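You operate a simulated robot arm through the tools that you are given. There is no shell and no other tool. Be economical: measure what you need, move in short steps, check, and stop when the job is done.

You run a simulated two-armed robot. Do the job below in one go: nothing can be reset, and whatever is moved stays where it is left.

TASK
Drain the rest of the middle radiator through its nut into the tray.
Fine: valves stay shut. Slide tray under, open key, slacken nut right down; tighten and shut once it stops. Spill none.
Where things are to end (x, y in the base frame): middle tray within 0.06 m of [0.48, -0.33].

It is judged by the outcome, as a careful person would: the job done as asked, and still so three seconds after it is handed in. It fails if anything else is knocked over, pushed out of place, dropped, spilled or broken.

THE ROBOT
Two 7-joint arms with fingered hands on one trunk, on a base that drives. Base frame: it is fixed to the floor where the robot stands at the start and does not move with it; the origin is under the middle of the robot, x ahead of it, y to its left, z up. Lengths are in m, angles in rad, forces in N, time in s.
The left shoulder is at the start at [0.06, 0.138, 0.922], the right one opposite. With the tool pointing down near the work surface each hand reaches from about 0.1 to 0.82 m from the robot's upright axis, wherever it stands, measured 20 degrees to its own side. Places, roughly: grey spanner [0.4, -0.4, 0.9]; grey valve cap [0.25, -3.25, 1]; grey valve cap (5x5x4 cm) [-0.4, 0.9, 0.9]; left blue lever [-1.2, 0.9, 0.8]; left brass key [-0.5, 0.9, 1.1]; left brass knob [-0.4, 0.9, 0.9]; left tray [-1, 1, 0.5]; left white knob [-1.3, 0.9, 0.9]; lone blue lever [-0.7, -3.1, 0.8]; lone brass key [0.1, -3.2, 1.1]; lone brass knob [0.1, -3.1, 0.9]; lone tray [-0.25, -3.25, 0.5]; lone white knob [-0.8, -3.1, 0.9]; middle blue lever [0.5, 0.4, 0.8]; middle brass key [0.5, -0.3, 1.1]; middle brass knob [0.5, -0.4, 0.9]. Payload 4 kg a hand.
The tool frame of a hand sits at the grasp point between the pads (the TCP): z along the fingers, y along the line on which they close. The tips reach 0.036 m beyond it. The gripper opens to 0.12 m. The gripper's body begins 0.042 m behind the TCP. The gripper is a hand of 5 fingers: y runs from the thumb to the fingers, the wrist lies at [-0.015, -0.109, -0.2] in the tool frame.
Orientation is that of the tool frame in the base frame, as a unit quaternion [x, y, z, w]. With the fingers straight down and the wrist toward the robot, the tool's x, y and z point along [0, 1, 0], [1, 0, 0] and [0, 0, -1] of the base frame.

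THE INTERFACE
- The arms move only by the tool servo_tool. It takes "left_deltas", "right_deltas" or both (then of equal length, played together; a hand with none holds still); each is a list of rows, each a list of 6 numbers: the shift along the base's x, y, z in m, then the turn, a rotation vector about the base's x, y, z in rad. In form: [[dx, dy, dz, rx, ry, rz], ...]. A call has 1 to 20 rows; each row shifts and turns the commanded pose from where the row before left it. A row lasts 0.2 s, in which the tool goes at most 0.05 m and 0.15 rad; a call with a longer step from one row to the next is refused whole. Where a pose cannot be reached the arm comes as near as it can. A force on the tool above 70 N (or 10 N above the force at the start of the call, whichever is more), or a blocked arm, ends the call early, and 0.2 s more pass. In this call time passes only in rows, and 0.2 s behind the last. The reply holds the time, the measured pose of the TCP, the force on the tool along the base axes, the opening and the grip force, in the units named above and with some noise, with the torque about the TCP (base axes, N m) and any sound that the robot's microphone picked up.
- Cameras (640 x 400 px; columns grow to the right, rows downward): "scene" is now at [0.0505, -0.0265, 1.5593]; the picture's right is [-0.31, -0.95, 0.00], its down [-0.62, 0.21, -0.76] and it looks along [0.72, -0.24, -0.65] (base axes); focal length 214 px, centre (320, 200). "left" rides on the left gripper at [-0.069, -0.079, -0.131] in its tool frame; the picture's right is [-0.78, -0.29, 0.55], its down [0.55, -0.73, 0.40] and it looks along [0.29, 0.61, 0.74] (tool axes); focal length 222 px, centre (320, 200). "right" rides on the right gripper at [0.069, -0.079, -0.131] in its tool frame; the picture's right is [-0.78, 0.29, -0.55], its down [-0.55, -0.73, 0.40] and it looks along [-0.29, 0.61, 0.74] (tool axes); focal length 222 px, centre (320, 200). There is no depth. A picture from a camera that has moved, and an enlarged one, comes with that camera's place and axes in the base frame and with its lens.
- camera(camera): a new picture of that camera. It takes no simulated time.
- raise_lower(by): slides the trunk up (or, below 0, down) by that many m; the arms and the scene camera ride with it, the base frame stays. It gives what a move gives, with no picture.
- roll_base(legs): drives the robot by 1 to 6 legs, each [ahead, left, turn to the left] in m, m and rad, along the robot's own axes; the way and the turn of a leg run together, so that a leg with both is an arc; at most 1.5 m and 3.142 rad a leg. The arms and the cameras ride along, it lands a little off, and it stops where it bumps. It gives what a move gives.
- set_fingers(index, middle, ring, little, thumb_bend, thumb_turn, hand): sets how far each is bent, from 0 (flat) to 1 (curled in); at 0.3 the hand is open as for a grip, at 0.7 the pads meet at the TCP. One left out holds its place. A second passes; each finger stops where it meets its share of the squeeze, and holds until it gets a number again. It is the only way to open and close the hand. It gives what a move gives, with no picture; readings hold the bend of each and the force on index, middle, ring, little, thumb and palm. thumb_turn goes from beside the hand (0) to across from the fingers (1), as for a grip.
- pan_tilt(pan, tilt): turns the head with the scene camera to pan (to the left, within 1.501 rad either way) and tilt (down, from -0.506 to 1.204), counted from straight ahead of the robot. It gives what a move gives.
- close_up(camera, box): a new picture of the part [left, top, right, bottom] of that camera's present view, enlarged. It takes no simulated time.
- sign_off(): hands the job in; it is judged then, once.

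Work in short steps. Places have to be worked out from the pictures, the camera data and where the tool is seen: move nearer, look again, correct. Check each grasp and each placing, and mend what went wrong. You have 120 turns and 100 pictures in all, those below and enlarged ones among them. Open the grippers and draw the arms clear of the work before you hand the job in, unless the task says otherwise; then end with one line.

The tools are called by a JSON object that holds its "api" and its "payload". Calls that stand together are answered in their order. servo_tool: Moves the arms, as the interface text tells. Its arguments: {"type":"object","properties":{"left_deltas":{"type":"array","items":{"type":"array","items":{"type":"number"}}},"right_deltas":{"type":"array","items":{"type":"array","items":{"type":"number"}}}},"required":[]} The other tools are called the same way: raise_lower (by) slides the trunk up or down; set_fingers (index, middle, ring, little, thumb_bend, thumb_turn, hand) moves the fingers one by one; roll_base (legs) drives the base; pan_tilt (pan, tilt) turns the head that bears the scene camera; camera (camera) takes a picture; close_up (camera, box) takes an enlarged picture of a part of a camera's view; sign_off () hands the job in.

At the start:

```text
clock: 0.0
left_tcp_pos: [0.4855, -0.0558, 1.3755]
left_tcp_rot: [0.707, 0.707, 0.0, 0.0]
left_force: [-0.7, 0.0, 0.4]
left_ft_torque: [-0.02, 0.0, 0.0]
left_gripper_width: 0.1198
left_gripper_force: 0.0
left_shape: jaw
left_bend: [0.3, 0.3, 0.3, 0.3, 0.3, 0.97]
left_finger forces: [0.1, 0.0, 0.1, 0.0, 0.1, 0.1]
right_tcp_pos: [0.2703, -0.3124, 1.4313]
right_tcp_rot: [0.707, 0.707, 0.0, -0.001]
right_force: [-1.3, 0.2, -0.1]
right_ft_torque: [0.03, 0.01, 0.0]
right_gripper_width: 0.1197
right_gripper_force: 0.1
right_shape: jaw
right_bend: [0.3, 0.3, 0.3, 0.3, 0.3, 0.97]
right_finger forces: [0.0, 0.0, 0.0, 0.1, 0.0, 0.0]
trunk travel left (down, up): [-0.5, 0.09]
robot x, y, heading: [0.0011, 0.0001, -0.0]
head pan, tilt: [-0.321, 0.71]
```

scene: 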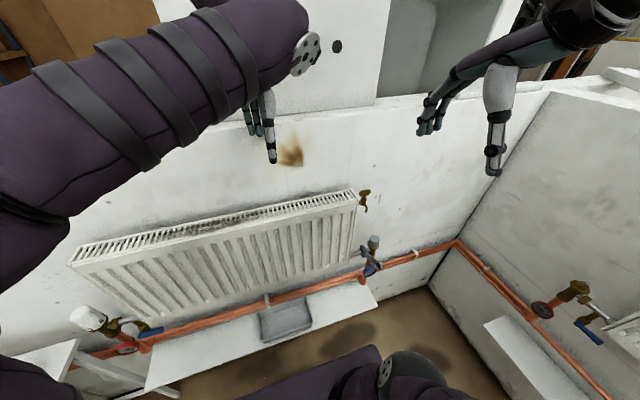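
right: 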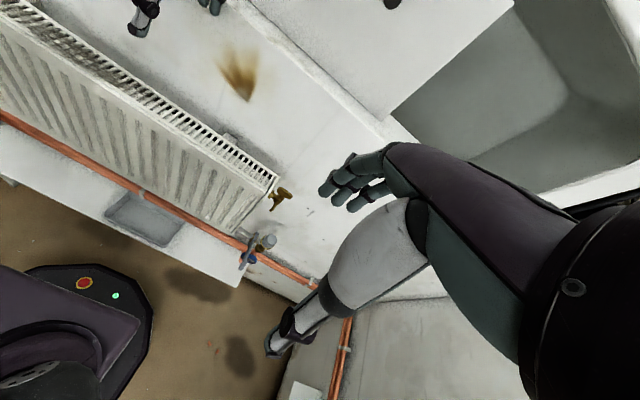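
left: 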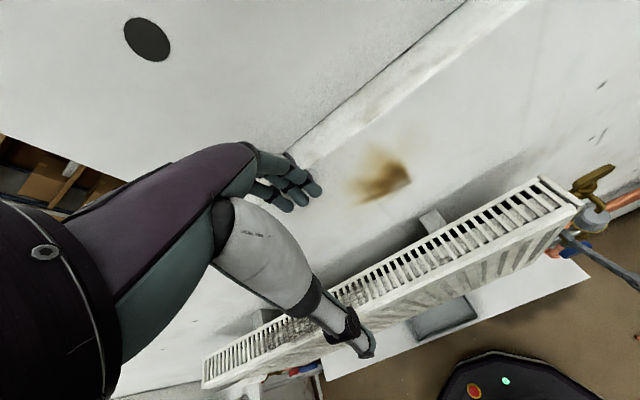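

I'll start with enlarged views of the right end of the middle radiator and of the tray, to find the key, nut, spanner and valves.

{"api": "close_up", "payload": {"camera": "scene", "box": [320, 170, 440, 300]}}

{"api": "close_up", "payload": {"camera": "scene", "box": [60, 240, 400, 400]}}

{"api": "close_up", "payload": {"camera": "left", "box": [520, 150, 640, 300]}}

```text
3.08 times, centred on (380, 235) of scene
camera zoom: at [0.0505, -0.0265, 1.5593], right [-0.31, -0.95, 0.0], down [-0.62, 0.21, -0.76], along [0.72, -0.24, -0.65], focal length 660 px, centre (135, 92)
```

zoom: 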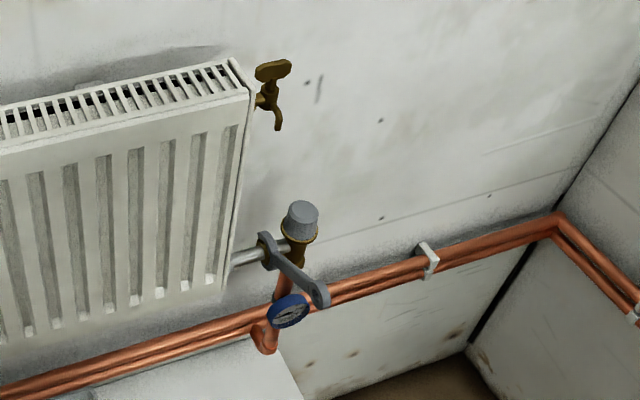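

```text
1.88 times, centred on (230, 320) of scene
camera zoom: at [0.0505, -0.0265, 1.5593], right [-0.31, -0.95, 0.0], down [-0.62, 0.21, -0.76], along [0.72, -0.24, -0.65], focal length 404 px, centre (489, -26)
```

zoom: 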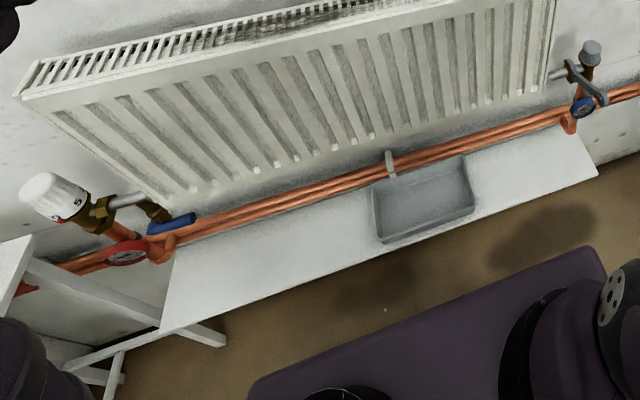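

```text
2.67 times, centred on (580, 225) of left
camera zoom: at [0.4059, -0.1241, 1.5064], right [-0.29, -0.78, -0.55], down [-0.73, 0.55, -0.4], along [0.61, 0.29, -0.74], focal length 592 px, centre (-373, 133)
```

zoom: 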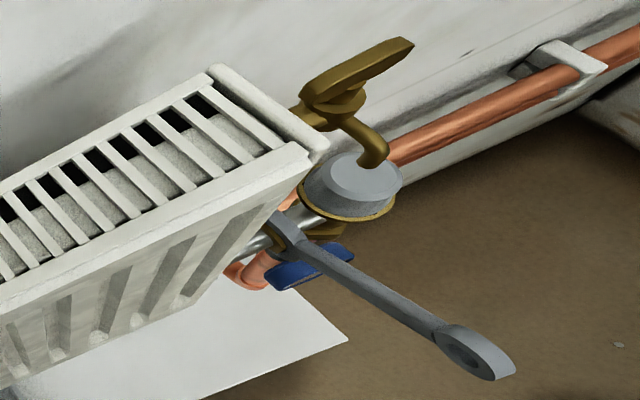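

I place the key at about (0.49, -0.32, 1.147), the nut at (0.48, -0.345, 0.85), the spanner end at (0.38, -0.355, 0.895) and the tray at (0.47, 0.0, 0.52). I'll bring the right hand down in front of the radiator to look at the tray.

{"api": "servo_tool", "payload": {"right_deltas": [[0, 0.015, -0.044, 0, 0, 0], [0, 0.015, -0.044, 0, 0, 0], [0, 0.015, -0.044, 0, 0, 0], [0, 0.015, -0.044, 0, 0, 0], [0, 0.015, -0.044, 0, 0, 0], [0, 0.015, -0.044, 0, 0, 0], [0, 0.015, -0.044, 0, 0, 0], [0, 0.015, -0.044, 0, 0, 0], [0, 0.015, -0.044, 0, 0, 0], [0, 0.015, -0.044, 0, 0, 0], [0, 0.015, -0.044, 0, 0, 0], [0, 0.015, -0.044, 0, 0, 0], [0, 0.015, -0.044, 0, 0, 0]]}}

{"api": "camera", "payload": {"camera": "right"}}

{"api": "camera", "payload": {"camera": "scene"}}

```text
clock: 1.8
left_tcp_pos: [0.4842, -0.0554, 1.3755]
left_tcp_rot: [0.707, 0.707, 0.001, -0.001]
left_force: [-0.4, 0.2, 1.0]
left_ft_torque: [0.01, -0.02, 0.01]
left_gripper_width: 0.1196
left_gripper_force: 0.0
left_shape: jaw
left_bend: [0.3, 0.3, 0.3, 0.3, 0.3, 0.97]
left_finger forces: [0.1, 0.1, 0.1, 0.0, 0.0, 0.0]
right_tcp_pos: [0.2175, -0.0955, 1.0904]
right_tcp_rot: [0.47, 0.878, 0.015, -0.09]
right_force: [-0.3, -0.5, 0.5]
right_ft_torque: [0.03, -0.05, -0.02]
right_gripper_width: 0.1196
right_gripper_force: 0.1
right_shape: jaw
right_bend: [0.3, 0.3, 0.3, 0.3, 0.3, 0.97]
right_finger forces: [0.0, 0.0, 0.1, 0.1, 0.0, 0.0]
right hand out of reach, approached as far as the arm can: row 9
trunk travel left (down, up): [-0.5, 0.09]
robot x, y, heading: [0.0021, -0.0001, -0.002]
head pan, tilt: [-0.321, 0.71]
stopped in row 9 (right hand): the arm was blocked; the commanded pose is now the measured one
```

```text
93 pictures are left
camera right: at [0.1341, -0.0985, 1.2377], right [0.74, -0.54, 0.39], down [-0.37, -0.82, -0.44], along [0.56, 0.19, -0.81], focal length 222 px, centre (320, 200)
```

right: 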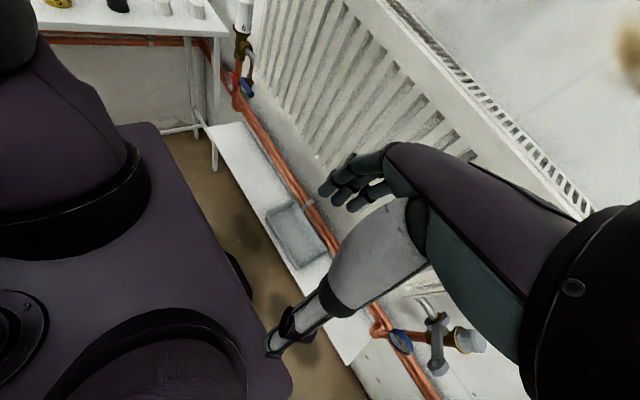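

```text
92 pictures are left
camera scene: at [0.0495, -0.0275, 1.5594], right [-0.32, -0.95, 0.0], down [-0.62, 0.21, -0.76], along [0.72, -0.24, -0.65], focal length 214 px, centre (320, 200)
```

scene: 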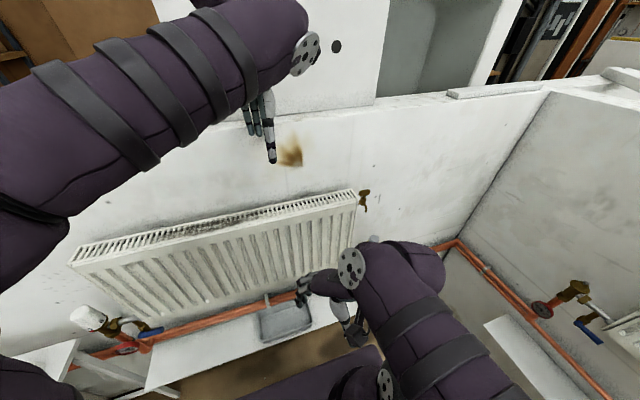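

The right arm got too close to its own trunk. The robot stands too near the radiator, so I'll back off 0.2 m and shift 0.1 m right.

{"api": "roll_base", "payload": {"legs": [[-0.2, 0, 0], [0, -0.1, 0]]}}

{"api": "camera", "payload": {"camera": "scene"}}

```text
clock: 4.2
left_tcp_pos: [0.2842, -0.1562, 1.3752]
left_tcp_rot: [0.707, 0.708, 0.0, -0.001]
left_force: [0.3, -1.0, -0.5]
left_ft_torque: [0.07, 0.02, 0.04]
left_gripper_width: 0.1197
left_gripper_force: 0.1
left_shape: jaw
left_bend: [0.3, 0.3, 0.3, 0.3, 0.3, 0.97]
left_finger forces: [0.1, 0.1, 0.1, 0.0, 0.1, 0.0]
right_tcp_pos: [0.0175, -0.1959, 1.0914]
right_tcp_rot: [0.469, 0.878, 0.015, -0.091]
right_force: [-0.4, -0.5, -0.2]
right_ft_torque: [0.04, 0.01, 0.02]
right_gripper_width: 0.1199
right_gripper_force: 0.0
right_shape: jaw
right_bend: [0.3, 0.3, 0.3, 0.3, 0.3, 0.97]
right_finger forces: [0.0, 0.1, 0.1, 0.0, 0.0, 0.0]
trunk travel left (down, up): [-0.5, 0.09]
robot x, y, heading: [-0.1975, -0.0978, 0.004]
head pan, tilt: [-0.321, 0.71]
```

```text
91 pictures are left
camera scene: at [-0.1508, -0.1283, 1.5593], right [-0.31, -0.95, 0.0], down [-0.62, 0.21, -0.76], along [0.72, -0.24, -0.65], focal length 214 px, centre (320, 200)
```

scene: 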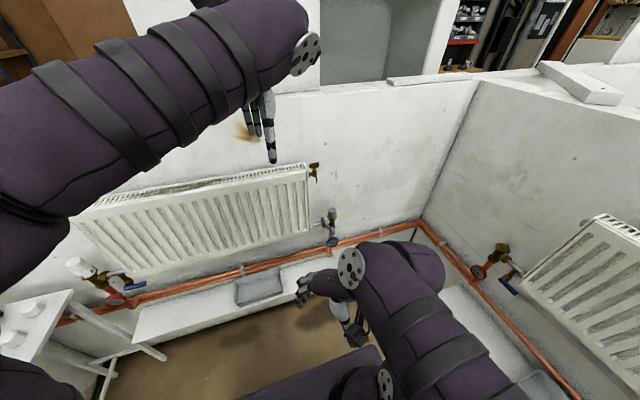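

Now there is room. I'll straighten the right tool and bring it out in front of the tray, at roughly (0.30, -0.07, 0.79).

{"api": "servo_tool", "payload": {"right_deltas": [[0.028, 0.013, -0.03, -0.0152, -0.0109, -0.0588], [0.028, 0.013, -0.03, -0.0152, -0.0109, -0.0588], [0.028, 0.013, -0.03, -0.0152, -0.0109, -0.0588], [0.028, 0.013, -0.03, -0.0152, -0.0109, -0.0588], [0.028, 0.013, -0.03, -0.0152, -0.0109, -0.0588], [0.028, 0.013, -0.03, -0.0152, -0.0109, -0.0588], [0.028, 0.013, -0.03, -0.0152, -0.0109, -0.0588], [0.028, 0.013, -0.03, -0.0152, -0.0109, -0.0588], [0.028, 0.013, -0.03, -0.0152, -0.0109, -0.0588], [0.028, 0.013, -0.03, -0.0152, -0.0109, -0.0588]]}}

{"api": "camera", "payload": {"camera": "right"}}

```text
clock: 4.6
left_tcp_pos: [0.2848, -0.1549, 1.3766]
left_tcp_rot: [0.706, 0.709, 0.001, 0.0]
left_force: [-1.0, -0.3, 0.1]
left_ft_torque: [0.01, 0.01, -0.01]
left_gripper_width: 0.1198
left_gripper_force: 0.0
left_shape: jaw
left_bend: [0.3, 0.3, 0.3, 0.3, 0.3, 0.97]
left_finger forces: [0.1, 0.0, 0.0, 0.0, 0.0, 0.1]
right_tcp_pos: [-0.0127, -0.123, 1.0794]
right_tcp_rot: [0.314, 0.943, 0.039, -0.104]
right_force: [-0.3, 0.7, 0.9]
right_ft_torque: [0.03, 0.0, 0.0]
right_gripper_width: 0.1193
right_gripper_force: 0.1
right_shape: jaw
right_bend: [0.3, 0.3, 0.3, 0.3, 0.3, 0.97]
right_finger forces: [0.0, 0.0, 0.1, 0.1, 0.0, 0.0]
trunk travel left (down, up): [-0.5, 0.09]
robot x, y, heading: [-0.2032, -0.0992, 0.007]
head pan, tilt: [-0.321, 0.71]
stopped in row 2 (right hand): the arm was blocked; the commanded pose is now the measured one
```

```text
90 pictures are left
camera right: at [-0.0917, -0.1646, 1.2222], right [0.88, -0.3, 0.36], down [-0.08, -0.85, -0.52], along [0.47, 0.42, -0.78], focal length 222 px, centre (320, 200)
```

right: 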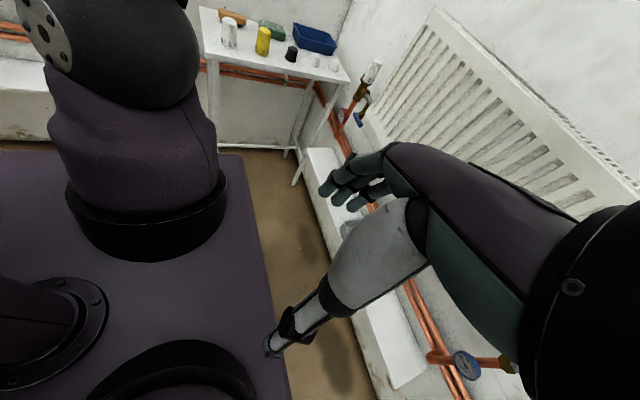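

The arm folded in toward the trunk instead. I'll move it outward to its own side first, with translation only.

{"api": "servo_tool", "payload": {"right_deltas": [[0.02, -0.035, 0.02, 0, 0, 0], [0.02, -0.035, 0.02, 0, 0, 0], [0.02, -0.035, 0.02, 0, 0, 0], [0.02, -0.035, 0.02, 0, 0, 0], [0.02, -0.035, 0.015, 0, 0, 0], [0.02, -0.035, 0.01, 0, 0, 0], [0.02, -0.035, 0.01, 0, 0, 0], [0.02, -0.03, 0.01, 0, 0, 0]]}}

```text
clock: 6.4
left_tcp_pos: [0.2861, -0.1549, 1.3752]
left_tcp_rot: [0.705, 0.709, 0.0, 0.0]
left_force: [0.0, 0.8, 1.2]
left_ft_torque: [0.0, -0.01, -0.02]
left_gripper_width: 0.1194
left_gripper_force: 0.1
left_shape: jaw
left_bend: [0.3, 0.3, 0.3, 0.3, 0.3, 0.97]
left_finger forces: [0.0, 0.1, 0.1, 0.0, 0.1, 0.0]
right_tcp_pos: [0.1486, -0.399, 1.2042]
right_tcp_rot: [0.316, 0.942, 0.038, -0.103]
right_force: [-0.1, 0.6, 1.2]
right_ft_torque: [-0.01, 0.01, -0.01]
right_gripper_width: 0.12
right_gripper_force: 0.1
right_shape: jaw
right_bend: [0.3, 0.3, 0.3, 0.3, 0.3, 0.97]
right_finger forces: [0.1, 0.1, 0.0, 0.1, 0.0, 0.1]
trunk travel left (down, up): [-0.5, 0.09]
robot x, y, heading: [-0.1994, -0.0979, 0.003]
head pan, tilt: [-0.321, 0.71]
```

Moving freely again. Now I'll straighten the tool while moving slightly forward.

{"api": "servo_tool", "payload": {"right_deltas": [[0.012, 0.01, -0.01, -0.0259, -0.012, -0.115], [0.012, 0.01, -0.01, -0.0259, -0.012, -0.115], [0.012, 0.01, -0.01, -0.0259, -0.012, -0.115], [0.012, 0.01, -0.01, -0.0259, -0.012, -0.115], [0.012, 0.01, -0.01, -0.0259, -0.012, -0.115], [0.012, 0.01, -0.01, -0.0259, -0.012, -0.115], [0.012, 0.01, -0.01, -0.0259, -0.012, -0.115], [0.012, 0.01, -0.01, -0.0259, -0.012, -0.115]]}}

```text
clock: 8.2
left_tcp_pos: [0.2845, -0.1532, 1.376]
left_tcp_rot: [0.706, 0.708, 0.0, 0.0]
left_force: [0.1, 0.2, -0.3]
left_ft_torque: [0.01, 0.0, 0.0]
left_gripper_width: 0.1196
left_gripper_force: 0.0
left_shape: jaw
left_bend: [0.3, 0.3, 0.3, 0.3, 0.3, 0.97]
left_finger forces: [0.0, 0.0, 0.1, 0.0, 0.0, 0.0]
right_tcp_pos: [0.2439, -0.317, 1.1232]
right_tcp_rot: [0.708, 0.707, 0.001, 0.002]
right_force: [0.5, 0.3, -0.2]
right_ft_torque: [-0.01, 0.0, 0.01]
right_gripper_width: 0.1197
right_gripper_force: 0.1
right_shape: jaw
right_bend: [0.3, 0.3, 0.3, 0.3, 0.3, 0.97]
right_finger forces: [0.0, 0.0, 0.1, 0.0, 0.1, 0.0]
trunk travel left (down, up): [-0.5, 0.09]
robot x, y, heading: [-0.2013, -0.1005, 0.005]
head pan, tilt: [-0.321, 0.71]
```

Straight now. I'll descend in front of the tray.

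{"api": "servo_tool", "payload": {"right_deltas": [[0.005, 0.0165, -0.034, 0, 0, 0], [0.005, 0.0165, -0.034, 0, 0, 0], [0.005, 0.0165, -0.034, 0, 0, 0], [0.005, 0.0165, -0.034, 0, 0, 0], [0.005, 0.0165, -0.034, 0, 0, 0], [0.005, 0.0165, -0.034, 0, 0, 0], [0.005, 0.0165, -0.034, 0, 0, 0], [0.005, 0.0165, -0.034, 0, 0, 0], [0.005, 0.0165, -0.034, 0, 0, 0], [0.005, 0.0165, -0.034, 0, 0, 0]]}}

{"api": "camera", "payload": {"camera": "right"}}

{"api": "camera", "payload": {"camera": "scene"}}

```text
clock: 10.4
left_tcp_pos: [0.2857, -0.1541, 1.3772]
left_tcp_rot: [0.706, 0.708, 0.0, 0.0]
left_force: [-0.2, 0.1, 0.2]
left_ft_torque: [0.01, 0.0, 0.0]
left_gripper_width: 0.1194
left_gripper_force: 0.1
left_shape: jaw
left_bend: [0.3, 0.3, 0.3, 0.3, 0.3, 0.97]
left_finger forces: [0.0, 0.1, 0.1, 0.0, 0.0, 0.0]
right_tcp_pos: [0.2948, -0.1517, 0.7835]
right_tcp_rot: [0.708, 0.706, 0.0, 0.001]
right_force: [0.5, -0.3, 0.1]
right_ft_torque: [0.01, -0.03, -0.01]
right_gripper_width: 0.1198
right_gripper_force: 0.0
right_shape: jaw
right_bend: [0.3, 0.3, 0.3, 0.3, 0.3, 0.97]
right_finger forces: [0.0, 0.0, 0.0, 0.0, 0.0, 0.0]
trunk travel left (down, up): [-0.5, 0.09]
robot x, y, heading: [-0.1991, -0.1001, 0.002]
head pan, tilt: [-0.321, 0.71]
```

```text
89 pictures are left
camera right: at [0.2157, -0.0833, 0.916], right [0.29, -0.78, 0.55], down [-0.73, -0.55, -0.4], along [0.61, -0.29, -0.73], focal length 222 px, centre (320, 200)
```

right: 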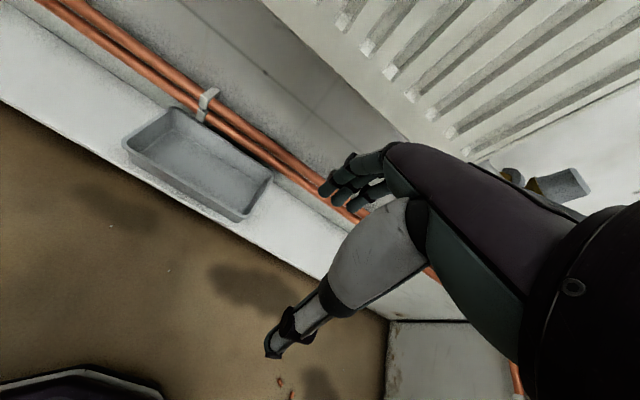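

```text
88 pictures are left
camera scene: at [-0.1502, -0.1258, 1.5594], right [-0.31, -0.95, 0.0], down [-0.62, 0.2, -0.76], along [0.72, -0.24, -0.65], focal length 214 px, centre (320, 200)
```

scene: 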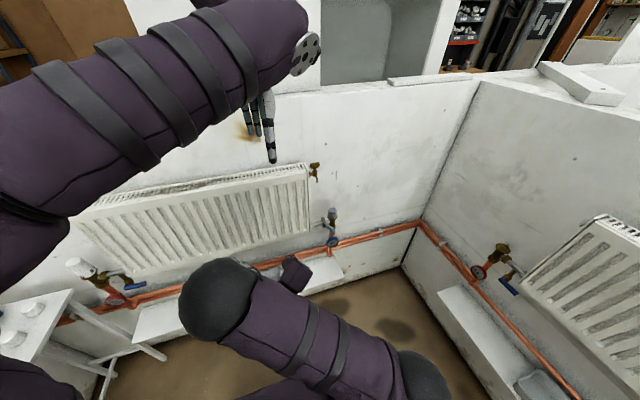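

The tray is empty, with its rim near z≈0.48, x 0.41–0.55 and y -0.115..0.125, so its centre is about (0.48, 0.005). I'll hover over the middle of its front wall, ready to pinch it.

{"api": "servo_tool", "payload": {"right_deltas": [[0.012, 0.015, -0.022, 0, 0, 0], [0.012, 0.015, -0.022, 0, 0, 0], [0.012, 0.015, -0.022, 0, 0, 0], [0.012, 0.015, -0.022, 0, 0, 0], [0.012, 0.015, -0.022, 0, 0, 0], [0.012, 0.015, -0.022, 0, 0, 0], [0.012, 0.015, -0.022, 0, 0, 0], [0.012, 0.015, -0.022, 0, 0, 0], [0.012, 0.015, -0.022, 0, 0, 0], [0.012, 0.015, -0.022, 0, 0, 0]]}}

{"api": "camera", "payload": {"camera": "right"}}

{"api": "camera", "payload": {"camera": "scene"}}

```text
clock: 12.6
left_tcp_pos: [0.2836, -0.1547, 1.3773]
left_tcp_rot: [0.706, 0.708, 0.0, -0.001]
left_force: [-0.5, -0.8, -0.5]
left_ft_torque: [-0.02, 0.01, -0.02]
left_gripper_width: 0.1198
left_gripper_force: 0.1
left_shape: jaw
left_bend: [0.3, 0.3, 0.3, 0.3, 0.3, 0.97]
left_finger forces: [0.0, 0.0, 0.0, 0.1, 0.0, 0.1]
right_tcp_pos: [0.3644, -0.0714, 0.6781]
right_tcp_rot: [0.707, 0.708, -0.001, 0.001]
right_force: [0.1, 0.0, 0.7]
right_ft_torque: [0.0, 0.0, -0.01]
right_gripper_width: 0.1197
right_gripper_force: 0.1
right_shape: jaw
right_bend: [0.3, 0.3, 0.3, 0.3, 0.3, 0.97]
right_finger forces: [0.0, 0.0, 0.0, 0.1, 0.0, 0.0]
right hand out of reach, approached as far as the arm can: row 6, 7, 8, 9, 10
trunk travel left (down, up): [-0.5, 0.09]
robot x, y, heading: [-0.2003, -0.101, 0.001]
head pan, tilt: [-0.321, 0.71]
```

```text
87 pictures are left
camera right: at [0.2857, -0.0019, 0.8085], right [0.29, -0.78, 0.55], down [-0.73, -0.55, -0.4], along [0.61, -0.29, -0.73], focal length 222 px, centre (320, 200)
```

right: 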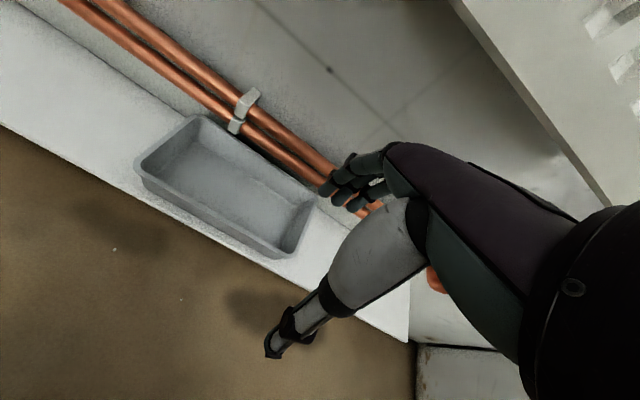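

```text
86 pictures are left
camera scene: at [-0.1505, -0.1262, 1.5593], right [-0.31, -0.95, 0.0], down [-0.62, 0.2, -0.76], along [0.72, -0.24, -0.65], focal length 214 px, centre (320, 200)
```

scene: 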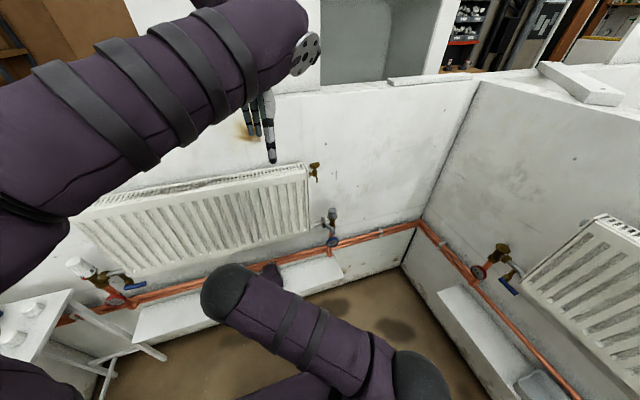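

The arm is at full stretch here, so I'll lift a little and then lower the trunk 0.2 m.

{"api": "servo_tool", "payload": {"right_deltas": [[-0.02, 0, 0.04, 0, 0, 0], [-0.02, 0, 0.04, 0, 0, 0], [-0.02, 0, 0.04, 0, 0, 0]]}}

{"api": "raise_lower", "payload": {"by": -0.2}}

```text
clock: 13.4
left_tcp_pos: [0.2839, -0.1523, 1.3758]
left_tcp_rot: [0.706, 0.708, 0.0, 0.0]
left_force: [-0.6, 0.4, 0.5]
left_ft_torque: [-0.01, -0.03, -0.02]
left_gripper_width: 0.1197
left_gripper_force: 0.0
left_shape: jaw
left_bend: [0.3, 0.3, 0.3, 0.3, 0.3, 0.97]
left_finger forces: [0.0, 0.1, 0.0, 0.1, 0.1, 0.1]
right_tcp_pos: [0.3037, -0.071, 0.7991]
right_tcp_rot: [0.707, 0.707, 0.0, 0.001]
right_force: [1.1, -0.1, -0.3]
right_ft_torque: [-0.02, -0.08, 0.0]
right_gripper_width: 0.1198
right_gripper_force: 0.0
right_shape: jaw
right_bend: [0.3, 0.3, 0.3, 0.3, 0.3, 0.97]
right_finger forces: [0.1, 0.0, 0.0, 0.0, 0.0, 0.0]
trunk travel left (down, up): [-0.5, 0.09]
robot x, y, heading: [-0.1991, -0.0978, 0.004]
head pan, tilt: [-0.321, 0.71]
```

```text
clock: 15.6
left_tcp_pos: [0.2843, -0.1542, 1.1764]
left_tcp_rot: [0.707, 0.708, 0.0, 0.0]
left_force: [0.5, 0.0, -0.5]
left_ft_torque: [-0.01, 0.06, 0.0]
left_gripper_width: 0.1197
left_gripper_force: 0.1
left_shape: jaw
left_bend: [0.3, 0.3, 0.3, 0.3, 0.3, 0.97]
left_finger forces: [0.0, 0.0, 0.0, 0.0, 0.0, 0.0]
right_tcp_pos: [0.3033, -0.0711, 0.5984]
right_tcp_rot: [0.707, 0.707, 0.0, 0.001]
right_force: [0.2, 0.1, 0.3]
right_ft_torque: [0.02, 0.03, 0.01]
right_gripper_width: 0.1199
right_gripper_force: 0.0
right_shape: jaw
right_bend: [0.3, 0.3, 0.3, 0.3, 0.3, 0.97]
right_finger forces: [0.1, 0.1, 0.0, 0.1, 0.0, 0.0]
trunk travel left (down, up): [-0.3, 0.29]
robot x, y, heading: [-0.2022, -0.1008, 0.008]
head pan, tilt: [-0.321, 0.71]
```

Now I'll go forward over the tray's front wall.

{"api": "servo_tool", "payload": {"right_deltas": [[0.0215, 0.012, -0.006, 0, 0, 0], [0.0215, 0.012, -0.006, 0, 0, 0], [0.0215, 0.012, -0.006, 0, 0, 0], [0.0215, 0.012, -0.006, 0, 0, 0], [0.0215, 0.012, -0.006, 0, 0, 0]]}}

{"api": "camera", "payload": {"camera": "right"}}

{"api": "camera", "payload": {"camera": "scene"}}

{"api": "camera", "payload": {"camera": "left"}}

```text
clock: 16.8
left_tcp_pos: [0.2843, -0.1533, 1.1757]
left_tcp_rot: [0.706, 0.708, 0.0, 0.0]
left_force: [-0.2, -0.4, 0.6]
left_ft_torque: [0.0, 0.03, 0.02]
left_gripper_width: 0.1197
left_gripper_force: 0.0
left_shape: jaw
left_bend: [0.3, 0.3, 0.3, 0.3, 0.3, 0.97]
left_finger forces: [0.0, 0.0, 0.1, 0.0, 0.0, 0.0]
right_tcp_pos: [0.4132, -0.0097, 0.5683]
right_tcp_rot: [0.707, 0.708, 0.0, 0.001]
right_force: [0.2, -0.8, 0.0]
right_ft_torque: [-0.03, 0.02, -0.01]
right_gripper_width: 0.1197
right_gripper_force: 0.1
right_shape: jaw
right_bend: [0.3, 0.3, 0.3, 0.3, 0.3, 0.97]
right_finger forces: [0.0, 0.1, 0.0, 0.0, 0.1, 0.0]
trunk travel left (down, up): [-0.3, 0.29]
robot x, y, heading: [-0.2011, -0.099, 0.0]
head pan, tilt: [-0.321, 0.71]
```

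```text
85 pictures are left
camera right: at [0.3336, 0.0588, 0.6994], right [0.29, -0.78, 0.55], down [-0.73, -0.55, -0.4], along [0.61, -0.29, -0.73], focal length 222 px, centre (320, 200)
```

right: 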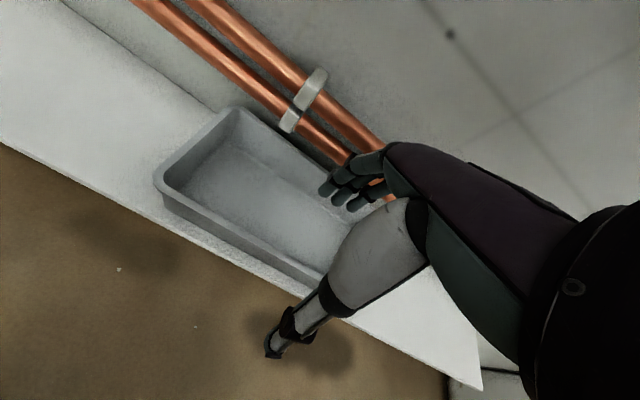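

```text
84 pictures are left
camera scene: at [-0.1506, -0.1261, 1.3594], right [-0.31, -0.95, 0.0], down [-0.62, 0.2, -0.76], along [0.72, -0.24, -0.65], focal length 214 px, centre (320, 200)
```

scene: 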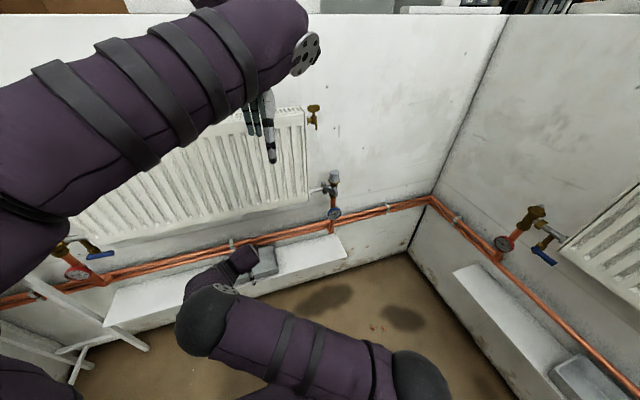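

```text
83 pictures are left
camera left: at [0.2054, -0.2228, 1.3063], right [-0.29, -0.79, -0.55], down [-0.74, 0.55, -0.4], along [0.61, 0.29, -0.74], focal length 222 px, centre (320, 200)
```

left: 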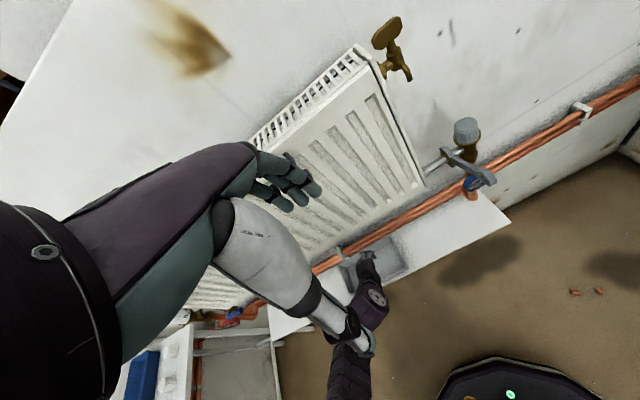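

The tray's front rim is at x≈0.42, midway between thumb and fingers. I'll lower gently so the fingers go inside and the thumb stays outside.

{"api": "servo_tool", "payload": {"right_deltas": [[0.003, 0, -0.015, 0, 0, 0], [0.002, 0, -0.015, 0, 0, 0], [0, 0, -0.012, 0, 0, 0], [0, 0, -0.012, 0, 0, 0]]}}

{"api": "camera", "payload": {"camera": "right"}}

{"api": "close_up", "payload": {"camera": "left", "box": [300, 200, 460, 300]}}

```text
clock: 17.8
left_tcp_pos: [0.2838, -0.1544, 1.1755]
left_tcp_rot: [0.705, 0.709, 0.0, 0.0]
left_force: [0.5, -0.1, 0.5]
left_ft_torque: [0.02, -0.03, 0.03]
left_gripper_width: 0.1197
left_gripper_force: 0.1
left_shape: jaw
left_bend: [0.3, 0.3, 0.3, 0.3, 0.3, 0.97]
left_finger forces: [0.0, 0.0, 0.0, 0.0, 0.0, 0.1]
right_tcp_pos: [0.415, -0.0114, 0.5537]
right_tcp_rot: [0.707, 0.707, 0.0, 0.001]
right_force: [0.2, 0.5, -1.0]
right_ft_torque: [0.02, 0.0, 0.03]
right_gripper_width: 0.1197
right_gripper_force: 0.1
right_shape: jaw
right_bend: [0.3, 0.3, 0.3, 0.3, 0.3, 0.97]
right_finger forces: [0.1, 0.1, 0.0, 0.1, 0.0, 0.0]
right hand out of reach, approached as far as the arm can: row 2, 3, 4
trunk travel left (down, up): [-0.3, 0.29]
robot x, y, heading: [-0.2021, -0.0999, -0.001]
head pan, tilt: [-0.321, 0.71]
```

```text
82 pictures are left
camera right: at [0.3363, 0.058, 0.6846], right [0.29, -0.78, 0.55], down [-0.73, -0.55, -0.4], along [0.61, -0.29, -0.73], focal length 222 px, centre (320, 200)
```

right: 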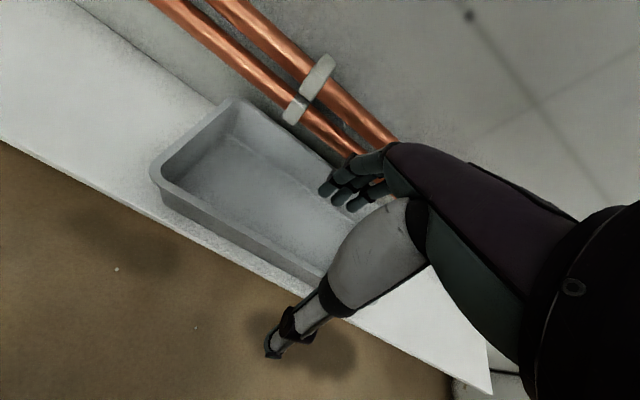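

```text
4.00 times, centred on (380, 250) of left
camera zoom: at [0.2053, -0.2228, 1.3063], right [-0.29, -0.79, -0.55], down [-0.74, 0.55, -0.4], along [0.61, 0.29, -0.74], focal length 888 px, centre (80, 0)
```

zoom: 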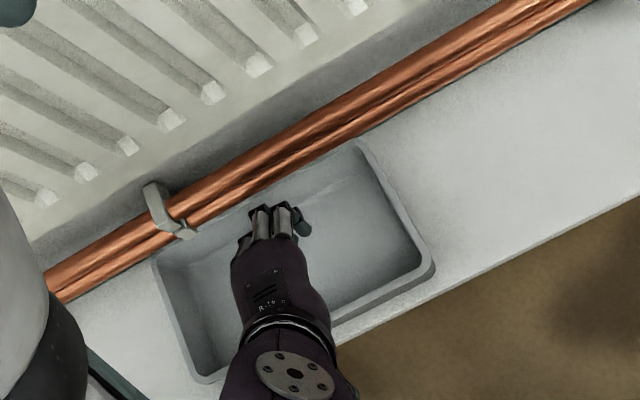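

The arm hit its reach limit at z=0.554, so the trunk will do the lowering. I go down 0.045 m, which puts the tips at about z 0.47.

{"api": "raise_lower", "payload": {"by": -0.045}}

{"api": "camera", "payload": {"camera": "right"}}

```text
clock: 18.6
left_tcp_pos: [0.2841, -0.1544, 1.1314]
left_tcp_rot: [0.706, 0.709, 0.0, 0.0]
left_force: [-0.6, -0.1, 1.4]
left_ft_torque: [0.0, -0.04, -0.02]
left_gripper_width: 0.1198
left_gripper_force: 0.0
left_shape: jaw
left_bend: [0.3, 0.3, 0.3, 0.3, 0.3, 0.97]
left_finger forces: [0.0, 0.1, 0.0, 0.1, 0.0, 0.0]
right_tcp_pos: [0.4148, -0.0112, 0.5089]
right_tcp_rot: [0.708, 0.707, 0.0, 0.001]
right_force: [0.1, 0.1, 0.8]
right_ft_torque: [-0.05, 0.01, -0.04]
right_gripper_width: 0.1199
right_gripper_force: 0.1
right_shape: jaw
right_bend: [0.3, 0.3, 0.3, 0.3, 0.3, 0.97]
right_finger forces: [0.0, 0.1, 0.0, 0.1, 0.0, 0.0]
trunk travel left (down, up): [-0.255, 0.335]
robot x, y, heading: [-0.2001, -0.1005, 0.001]
head pan, tilt: [-0.321, 0.71]
```

```text
80 pictures are left
camera right: at [0.3363, 0.058, 0.6398], right [0.29, -0.78, 0.55], down [-0.73, -0.55, -0.4], along [0.61, -0.29, -0.73], focal length 222 px, centre (320, 200)
```

right: 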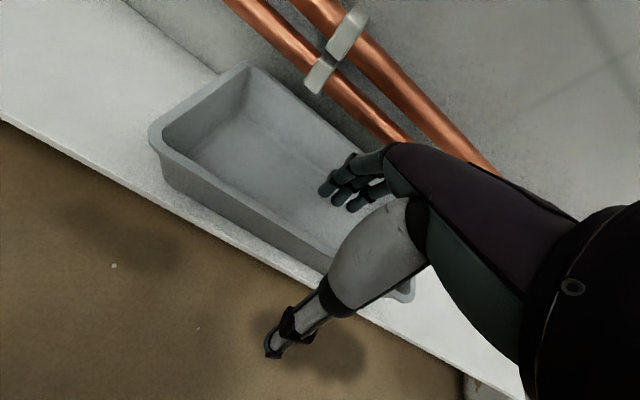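

Comparing the two views puts the rim at z≈0.51, the shelf at about 0.445 and the front wall at x≈0.41. I'll go 0.014 m lower so the pads overlap the wall, then pinch it gently.

{"api": "raise_lower", "payload": {"by": -0.014}}

{"api": "set_fingers", "payload": {"hand": "right", "index": 0.55, "middle": 0.55, "ring": 0.55, "little": 0.55, "thumb_bend": 0.55}}

{"api": "camera", "payload": {"camera": "right"}}

```text
clock: 19.3
left_tcp_pos: [0.2842, -0.1536, 1.1169]
left_tcp_rot: [0.705, 0.709, -0.001, 0.001]
left_force: [0.1, -0.3, 0.5]
left_ft_torque: [-0.01, -0.04, -0.02]
left_gripper_width: 0.1196
left_gripper_force: 0.1
left_shape: jaw
left_bend: [0.3, 0.3, 0.3, 0.3, 0.3, 0.97]
left_finger forces: [0.0, 0.0, 0.0, 0.0, 0.0, 0.0]
right_tcp_pos: [0.4147, -0.0104, 0.495]
right_tcp_rot: [0.707, 0.707, -0.001, 0.001]
right_force: [0.4, -0.3, 0.7]
right_ft_torque: [0.0, 0.03, 0.02]
right_gripper_width: 0.1202
right_gripper_force: 0.1
right_shape: jaw
right_bend: [0.3, 0.3, 0.3, 0.3, 0.3, 0.97]
right_finger forces: [0.0, 0.1, 0.1, 0.0, 0.1, 0.0]
trunk travel left (down, up): [-0.241, 0.349]
robot x, y, heading: [-0.2012, -0.1009, 0.005]
head pan, tilt: [-0.321, 0.71]
```

```text
clock: 20.3
left_tcp_pos: [0.2847, -0.1534, 1.1166]
left_tcp_rot: [0.706, 0.708, 0.001, 0.0]
left_force: [0.8, 0.0, 0.0]
left_ft_torque: [0.0, -0.03, -0.01]
left_gripper_width: 0.1197
left_gripper_force: 0.0
left_shape: jaw
left_bend: [0.3, 0.3, 0.3, 0.3, 0.3, 0.97]
left_finger forces: [0.0, 0.0, 0.0, 0.0, 0.0, 0.0]
right_tcp_pos: [0.4148, -0.0111, 0.4943]
right_tcp_rot: [0.707, 0.707, 0.0, 0.001]
right_force: [0.7, 0.3, 0.6]
right_ft_torque: [0.0, -0.04, 0.02]
right_gripper_width: 0.0458
right_gripper_force: 0.1
right_shape: fingers
right_bend: [0.55, 0.55, 0.55, 0.55, 0.55, 0.97]
right_finger forces: [0.1, 0.0, 0.1, 0.0, 0.0, 0.0]
trunk travel left (down, up): [-0.241, 0.349]
robot x, y, heading: [-0.202, -0.1037, 0.002]
head pan, tilt: [-0.321, 0.71]
```

```text
79 pictures are left
camera right: at [0.3363, 0.058, 0.6257], right [0.29, -0.78, 0.55], down [-0.73, -0.55, -0.4], along [0.61, -0.29, -0.73], focal length 222 px, centre (320, 200)
```

right: 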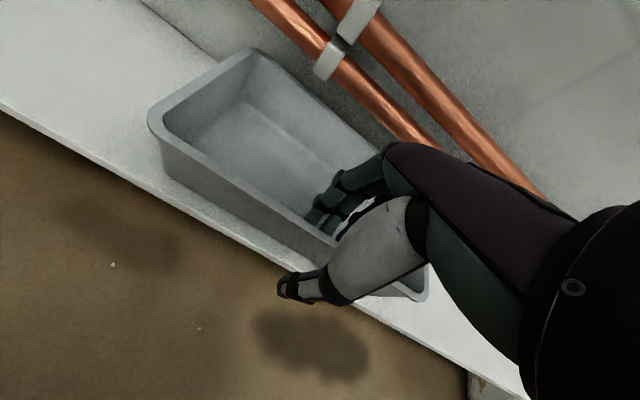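

The fingers are inside and the thumb outside, with the wall between them. I'll close fully on the wall.

{"api": "set_fingers", "payload": {"hand": "right", "index": 0.72, "middle": 0.72, "ring": 0.72, "little": 0.72, "thumb_bend": 0.72}}

{"api": "camera", "payload": {"camera": "right"}}

```text
clock: 21.3
left_tcp_pos: [0.2854, -0.1518, 1.1167]
left_tcp_rot: [0.705, 0.709, -0.001, 0.0]
left_force: [-0.6, -0.2, -0.2]
left_ft_torque: [0.01, 0.0, 0.01]
left_gripper_width: 0.1197
left_gripper_force: 0.1
left_shape: jaw
left_bend: [0.3, 0.3, 0.3, 0.3, 0.3, 0.97]
left_finger forces: [0.0, 0.0, 0.0, 0.0, 0.0, 0.1]
right_tcp_pos: [0.4146, -0.0114, 0.494]
right_tcp_rot: [0.707, 0.707, -0.001, 0.001]
right_force: [-0.3, 0.9, -0.2]
right_ft_torque: [0.03, 0.01, 0.01]
right_gripper_width: 0.0002
right_gripper_force: 2.9
right_shape: fingers
right_bend: [0.71, 0.71, 0.72, 0.72, 0.7, 0.97]
right_finger forces: [2.1, 1.0, 0.2, 0.0, 3.7, 0.0]
trunk travel left (down, up): [-0.241, 0.349]
robot x, y, heading: [-0.2044, -0.1008, -0.0]
head pan, tilt: [-0.321, 0.71]
```

```text
78 pictures are left
camera right: at [0.3363, 0.058, 0.6256], right [0.29, -0.78, 0.55], down [-0.73, -0.55, -0.4], along [0.61, -0.29, -0.73], focal length 222 px, centre (320, 200)
```

right: 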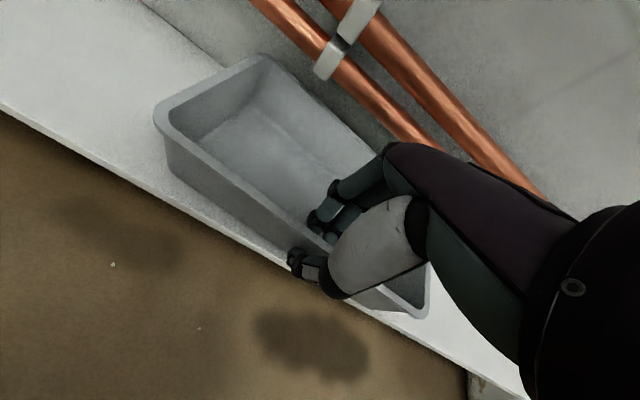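

The wall is pinched lightly. I'll slide a short way in -y and check that the tray follows.

{"api": "servo_tool", "payload": {"right_deltas": [[0, -0.01, 0, 0, 0, 0], [0, -0.015, 0, 0, 0, 0], [0, -0.015, 0, 0, 0, 0], [0, -0.015, 0, 0, 0, 0]]}}

{"api": "camera", "payload": {"camera": "right"}}

```text
clock: 22.3
left_tcp_pos: [0.2848, -0.1535, 1.1172]
left_tcp_rot: [0.706, 0.708, 0.001, 0.0]
left_force: [0.0, -0.2, 0.2]
left_ft_torque: [-0.01, 0.0, -0.02]
left_gripper_width: 0.1199
left_gripper_force: 0.1
left_shape: jaw
left_bend: [0.3, 0.3, 0.3, 0.3, 0.3, 0.97]
left_finger forces: [0.0, 0.1, 0.1, 0.0, 0.0, 0.0]
right_tcp_pos: [0.4145, -0.066, 0.493]
right_tcp_rot: [0.707, 0.707, 0.0, 0.001]
right_force: [-0.1, 0.2, -0.3]
right_ft_torque: [0.0, -0.02, 0.04]
right_gripper_width: 0.0
right_gripper_force: 3.0
right_shape: fingers
right_bend: [0.71, 0.72, 0.72, 0.72, 0.7, 0.97]
right_finger forces: [2.2, 0.9, 0.1, 0.0, 3.5, 0.0]
trunk travel left (down, up): [-0.241, 0.349]
robot x, y, heading: [-0.2012, -0.1034, 0.004]
head pan, tilt: [-0.321, 0.71]
```

```text
77 pictures are left
camera right: at [0.336, 0.0029, 0.6256], right [0.29, -0.78, 0.55], down [-0.73, -0.55, -0.4], along [0.61, -0.29, -0.74], focal length 222 px, centre (320, 200)
```

right: 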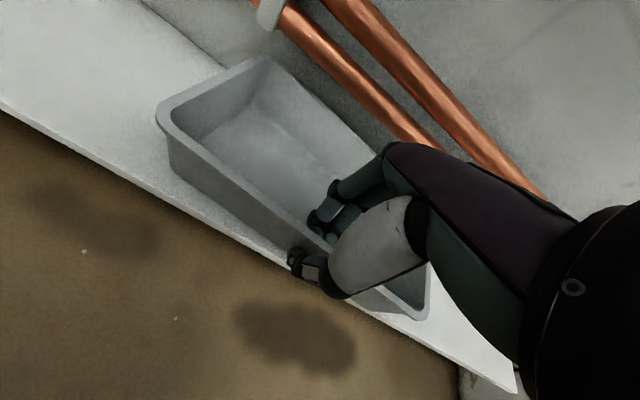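

The tray follows exactly. I'll slide another 0.28 m in -y, to a tray centre of about y = -0.335.

{"api": "servo_tool", "payload": {"right_deltas": [[0, -0.015, 0, 0, 0, 0], [0, -0.02, 0, 0, 0, 0], [0, -0.02, 0, 0, 0, 0], [0, -0.02, 0, 0, 0, 0], [0, -0.02, 0, 0, 0, 0], [0, -0.02, 0, 0, 0, 0], [0, -0.02, 0, 0, 0, 0], [0, -0.02, 0, 0, 0, 0], [0, -0.02, 0, 0, 0, 0], [0, -0.02, 0, 0, 0, 0], [0, -0.02, 0, 0, 0, 0], [0, -0.02, 0, 0, 0, 0], [0, -0.02, 0, 0, 0, 0], [0, -0.015, 0, 0, 0, 0], [0, -0.01, 0, 0, 0, 0]]}}

{"api": "camera", "payload": {"camera": "right"}}

{"api": "camera", "payload": {"camera": "left"}}

```text
clock: 25.5
left_tcp_pos: [0.2855, -0.1541, 1.1156]
left_tcp_rot: [0.706, 0.708, 0.0, -0.001]
left_force: [0.1, 0.6, -0.2]
left_ft_torque: [-0.01, 0.02, -0.02]
left_gripper_width: 0.1196
left_gripper_force: 0.1
left_shape: jaw
left_bend: [0.3, 0.3, 0.3, 0.3, 0.3, 0.97]
left_finger forces: [0.0, 0.0, 0.1, 0.0, 0.1, 0.0]
right_tcp_pos: [0.3884, -0.3096, 0.5294]
right_tcp_rot: [0.707, 0.707, 0.0, 0.002]
right_force: [-0.1, 1.0, -1.2]
right_ft_torque: [-0.01, 0.02, 0.01]
right_gripper_width: 0.0001
right_gripper_force: 4.2
right_shape: fingers
right_bend: [0.71, 0.72, 0.72, 0.72, 0.71, 0.97]
right_finger forces: [3.0, 0.8, 0.3, 0.1, 4.0, 0.0]
right hand out of reach, approached as far as the arm can: row 10, 11, 12, 13, 14, 15
trunk travel left (down, up): [-0.241, 0.349]
robot x, y, heading: [-0.2049, -0.1013, 0.004]
head pan, tilt: [-0.321, 0.71]
```

```text
76 pictures are left
camera right: at [0.3095, -0.2407, 0.6602], right [0.29, -0.78, 0.55], down [-0.73, -0.55, -0.4], along [0.61, -0.29, -0.73], focal length 222 px, centre (320, 200)
```

right: 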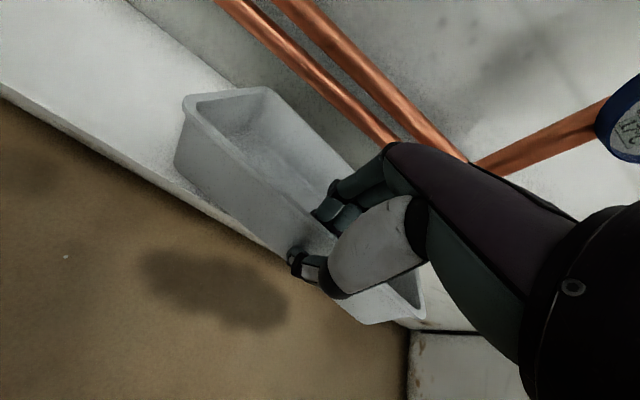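

```text
75 pictures are left
camera left: at [0.2054, -0.2229, 1.2473], right [-0.29, -0.79, -0.55], down [-0.74, 0.55, -0.4], along [0.61, 0.29, -0.74], focal length 222 px, centre (320, 200)
```

left: 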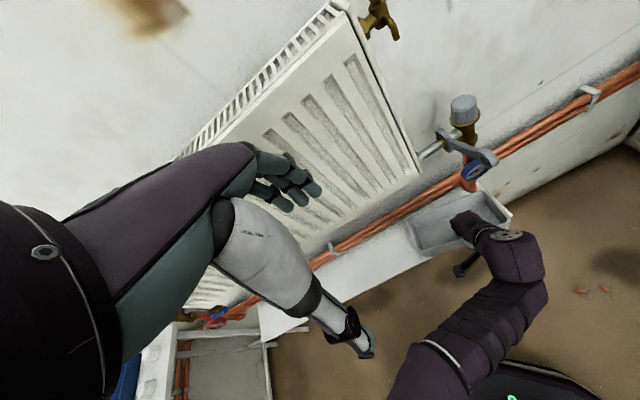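

The arm ran out of reach at the end, so the hand rose 0.036 m and drew back 0.026 m, tilting the tray's front edge up. I'll set it down by lowering the trunk.

{"api": "raise_lower", "payload": {"by": -0.036}}

{"api": "camera", "payload": {"camera": "right"}}

{"api": "close_up", "payload": {"camera": "left", "box": [360, 80, 600, 300]}}

```text
clock: 26.3
left_tcp_pos: [0.2849, -0.1537, 1.0797]
left_tcp_rot: [0.706, 0.708, 0.001, 0.0]
left_force: [-0.1, -0.4, -0.3]
left_ft_torque: [0.01, -0.05, 0.0]
left_gripper_width: 0.1197
left_gripper_force: 0.1
left_shape: jaw
left_bend: [0.3, 0.3, 0.3, 0.3, 0.3, 0.97]
left_finger forces: [0.0, 0.0, 0.0, 0.1, 0.0, 0.1]
right_tcp_pos: [0.3884, -0.3103, 0.4924]
right_tcp_rot: [0.708, 0.706, 0.001, 0.002]
right_force: [0.1, -0.5, 1.2]
right_ft_torque: [-0.01, 0.03, 0.02]
right_gripper_width: 0.0001
right_gripper_force: 3.7
right_shape: fingers
right_bend: [0.72, 0.72, 0.72, 0.72, 0.71, 0.97]
right_finger forces: [3.2, 0.6, 0.0, 0.1, 3.4, 0.0]
trunk travel left (down, up): [-0.205, 0.385]
robot x, y, heading: [-0.2013, -0.0992, -0.001]
head pan, tilt: [-0.321, 0.71]
```

```text
74 pictures are left
camera right: at [0.3097, -0.2407, 0.6245], right [0.29, -0.78, 0.55], down [-0.73, -0.55, -0.4], along [0.61, -0.29, -0.73], focal length 222 px, centre (320, 200)
```

right: 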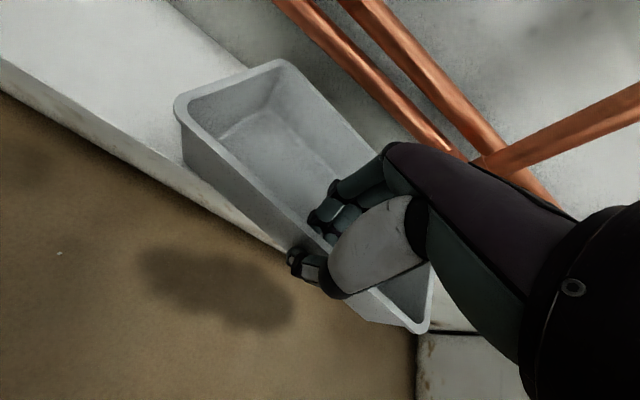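

```text
1.82 times, centred on (480, 190) of left
camera zoom: at [0.2053, -0.223, 1.2113], right [-0.29, -0.79, -0.55], down [-0.74, 0.55, -0.4], along [0.61, 0.29, -0.74], focal length 404 px, centre (29, 218)
```

zoom: 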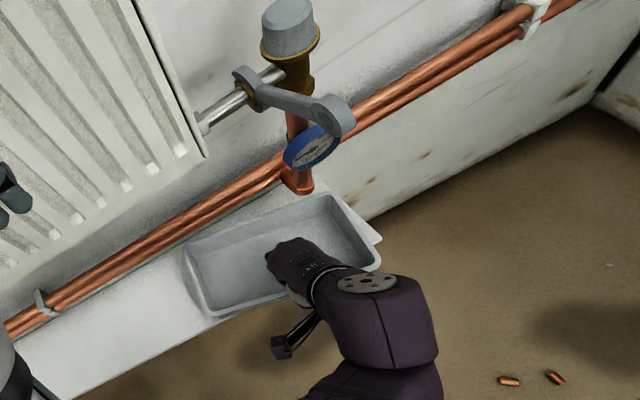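

The tray is down, but turned about -0.2 rad, with its front edge midpoint at (0.38, -0.29). Keeping the grip, I'll move it by driving the base 0.033 m forward and 0.03 m right.

{"api": "roll_base", "payload": {"legs": [[0.033, -0.03, 0]]}}

{"api": "camera", "payload": {"camera": "right"}}

```text
clock: 27.2
left_tcp_pos: [0.3162, -0.1844, 1.0802]
left_tcp_rot: [0.707, 0.707, 0.001, 0.0]
left_force: [0.3, 0.4, 0.1]
left_ft_torque: [0.0, -0.03, 0.0]
left_gripper_width: 0.1195
left_gripper_force: 0.0
left_shape: jaw
left_bend: [0.3, 0.3, 0.3, 0.3, 0.3, 0.97]
left_finger forces: [0.1, 0.0, 0.0, 0.0, 0.0, 0.0]
right_tcp_pos: [0.4196, -0.3394, 0.4938]
right_tcp_rot: [0.708, 0.706, -0.001, 0.002]
right_force: [-0.6, -0.7, 0.4]
right_ft_torque: [0.06, 0.02, 0.01]
right_gripper_width: 0.0
right_gripper_force: 3.0
right_shape: fingers
right_bend: [0.72, 0.72, 0.72, 0.72, 0.71, 0.97]
right_finger forces: [2.6, 0.6, 0.1, 0.1, 3.8, 0.0]
trunk travel left (down, up): [-0.205, 0.385]
robot x, y, heading: [-0.1683, -0.1306, 0.001]
head pan, tilt: [-0.321, 0.71]
```

```text
72 pictures are left
camera right: at [0.3421, -0.2705, 0.6243], right [0.29, -0.78, 0.55], down [-0.73, -0.55, -0.4], along [0.61, -0.29, -0.73], focal length 222 px, centre (320, 200)
```

right: 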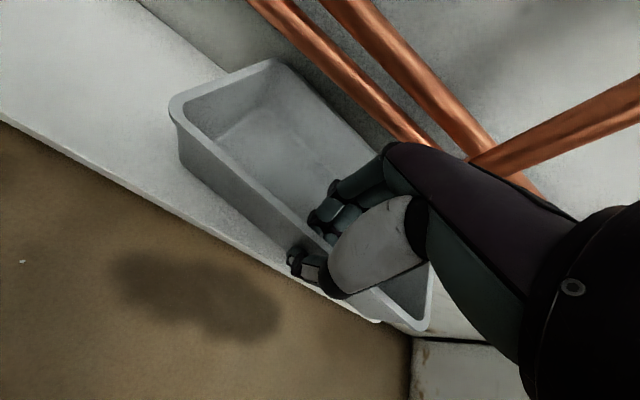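

It slid as intended. I'll try yawing the hand +0.1 rad about the vertical to square the tray up.

{"api": "servo_tool", "payload": {"right_deltas": [[0, 0, 0, 0, 0, 0.05], [0, 0, 0, 0, 0, 0.05]]}}

```text
clock: 27.8
left_tcp_pos: [0.3173, -0.183, 1.0804]
left_tcp_rot: [0.706, 0.708, 0.0, 0.0]
left_force: [-0.5, -0.7, 0.8]
left_ft_torque: [0.0, 0.01, -0.01]
left_gripper_width: 0.1198
left_gripper_force: 0.1
left_shape: jaw
left_bend: [0.3, 0.3, 0.3, 0.3, 0.3, 0.97]
left_finger forces: [0.1, 0.1, 0.1, 0.0, 0.0, 0.0]
right_tcp_pos: [0.4177, -0.3348, 0.4985]
right_tcp_rot: [0.671, 0.741, 0.0, 0.002]
right_force: [-0.1, 0.0, -0.6]
right_ft_torque: [-0.04, -0.01, -0.02]
right_gripper_width: 0.0001
right_gripper_force: 3.0
right_shape: fingers
right_bend: [0.72, 0.72, 0.72, 0.72, 0.71, 0.97]
right_finger forces: [3.2, 0.0, 0.0, 0.0, 3.1, 0.0]
right hand out of reach, approached as far as the arm can: row 1, 2
trunk travel left (down, up): [-0.205, 0.385]
robot x, y, heading: [-0.1689, -0.1328, 0.002]
head pan, tilt: [-0.321, 0.71]
```

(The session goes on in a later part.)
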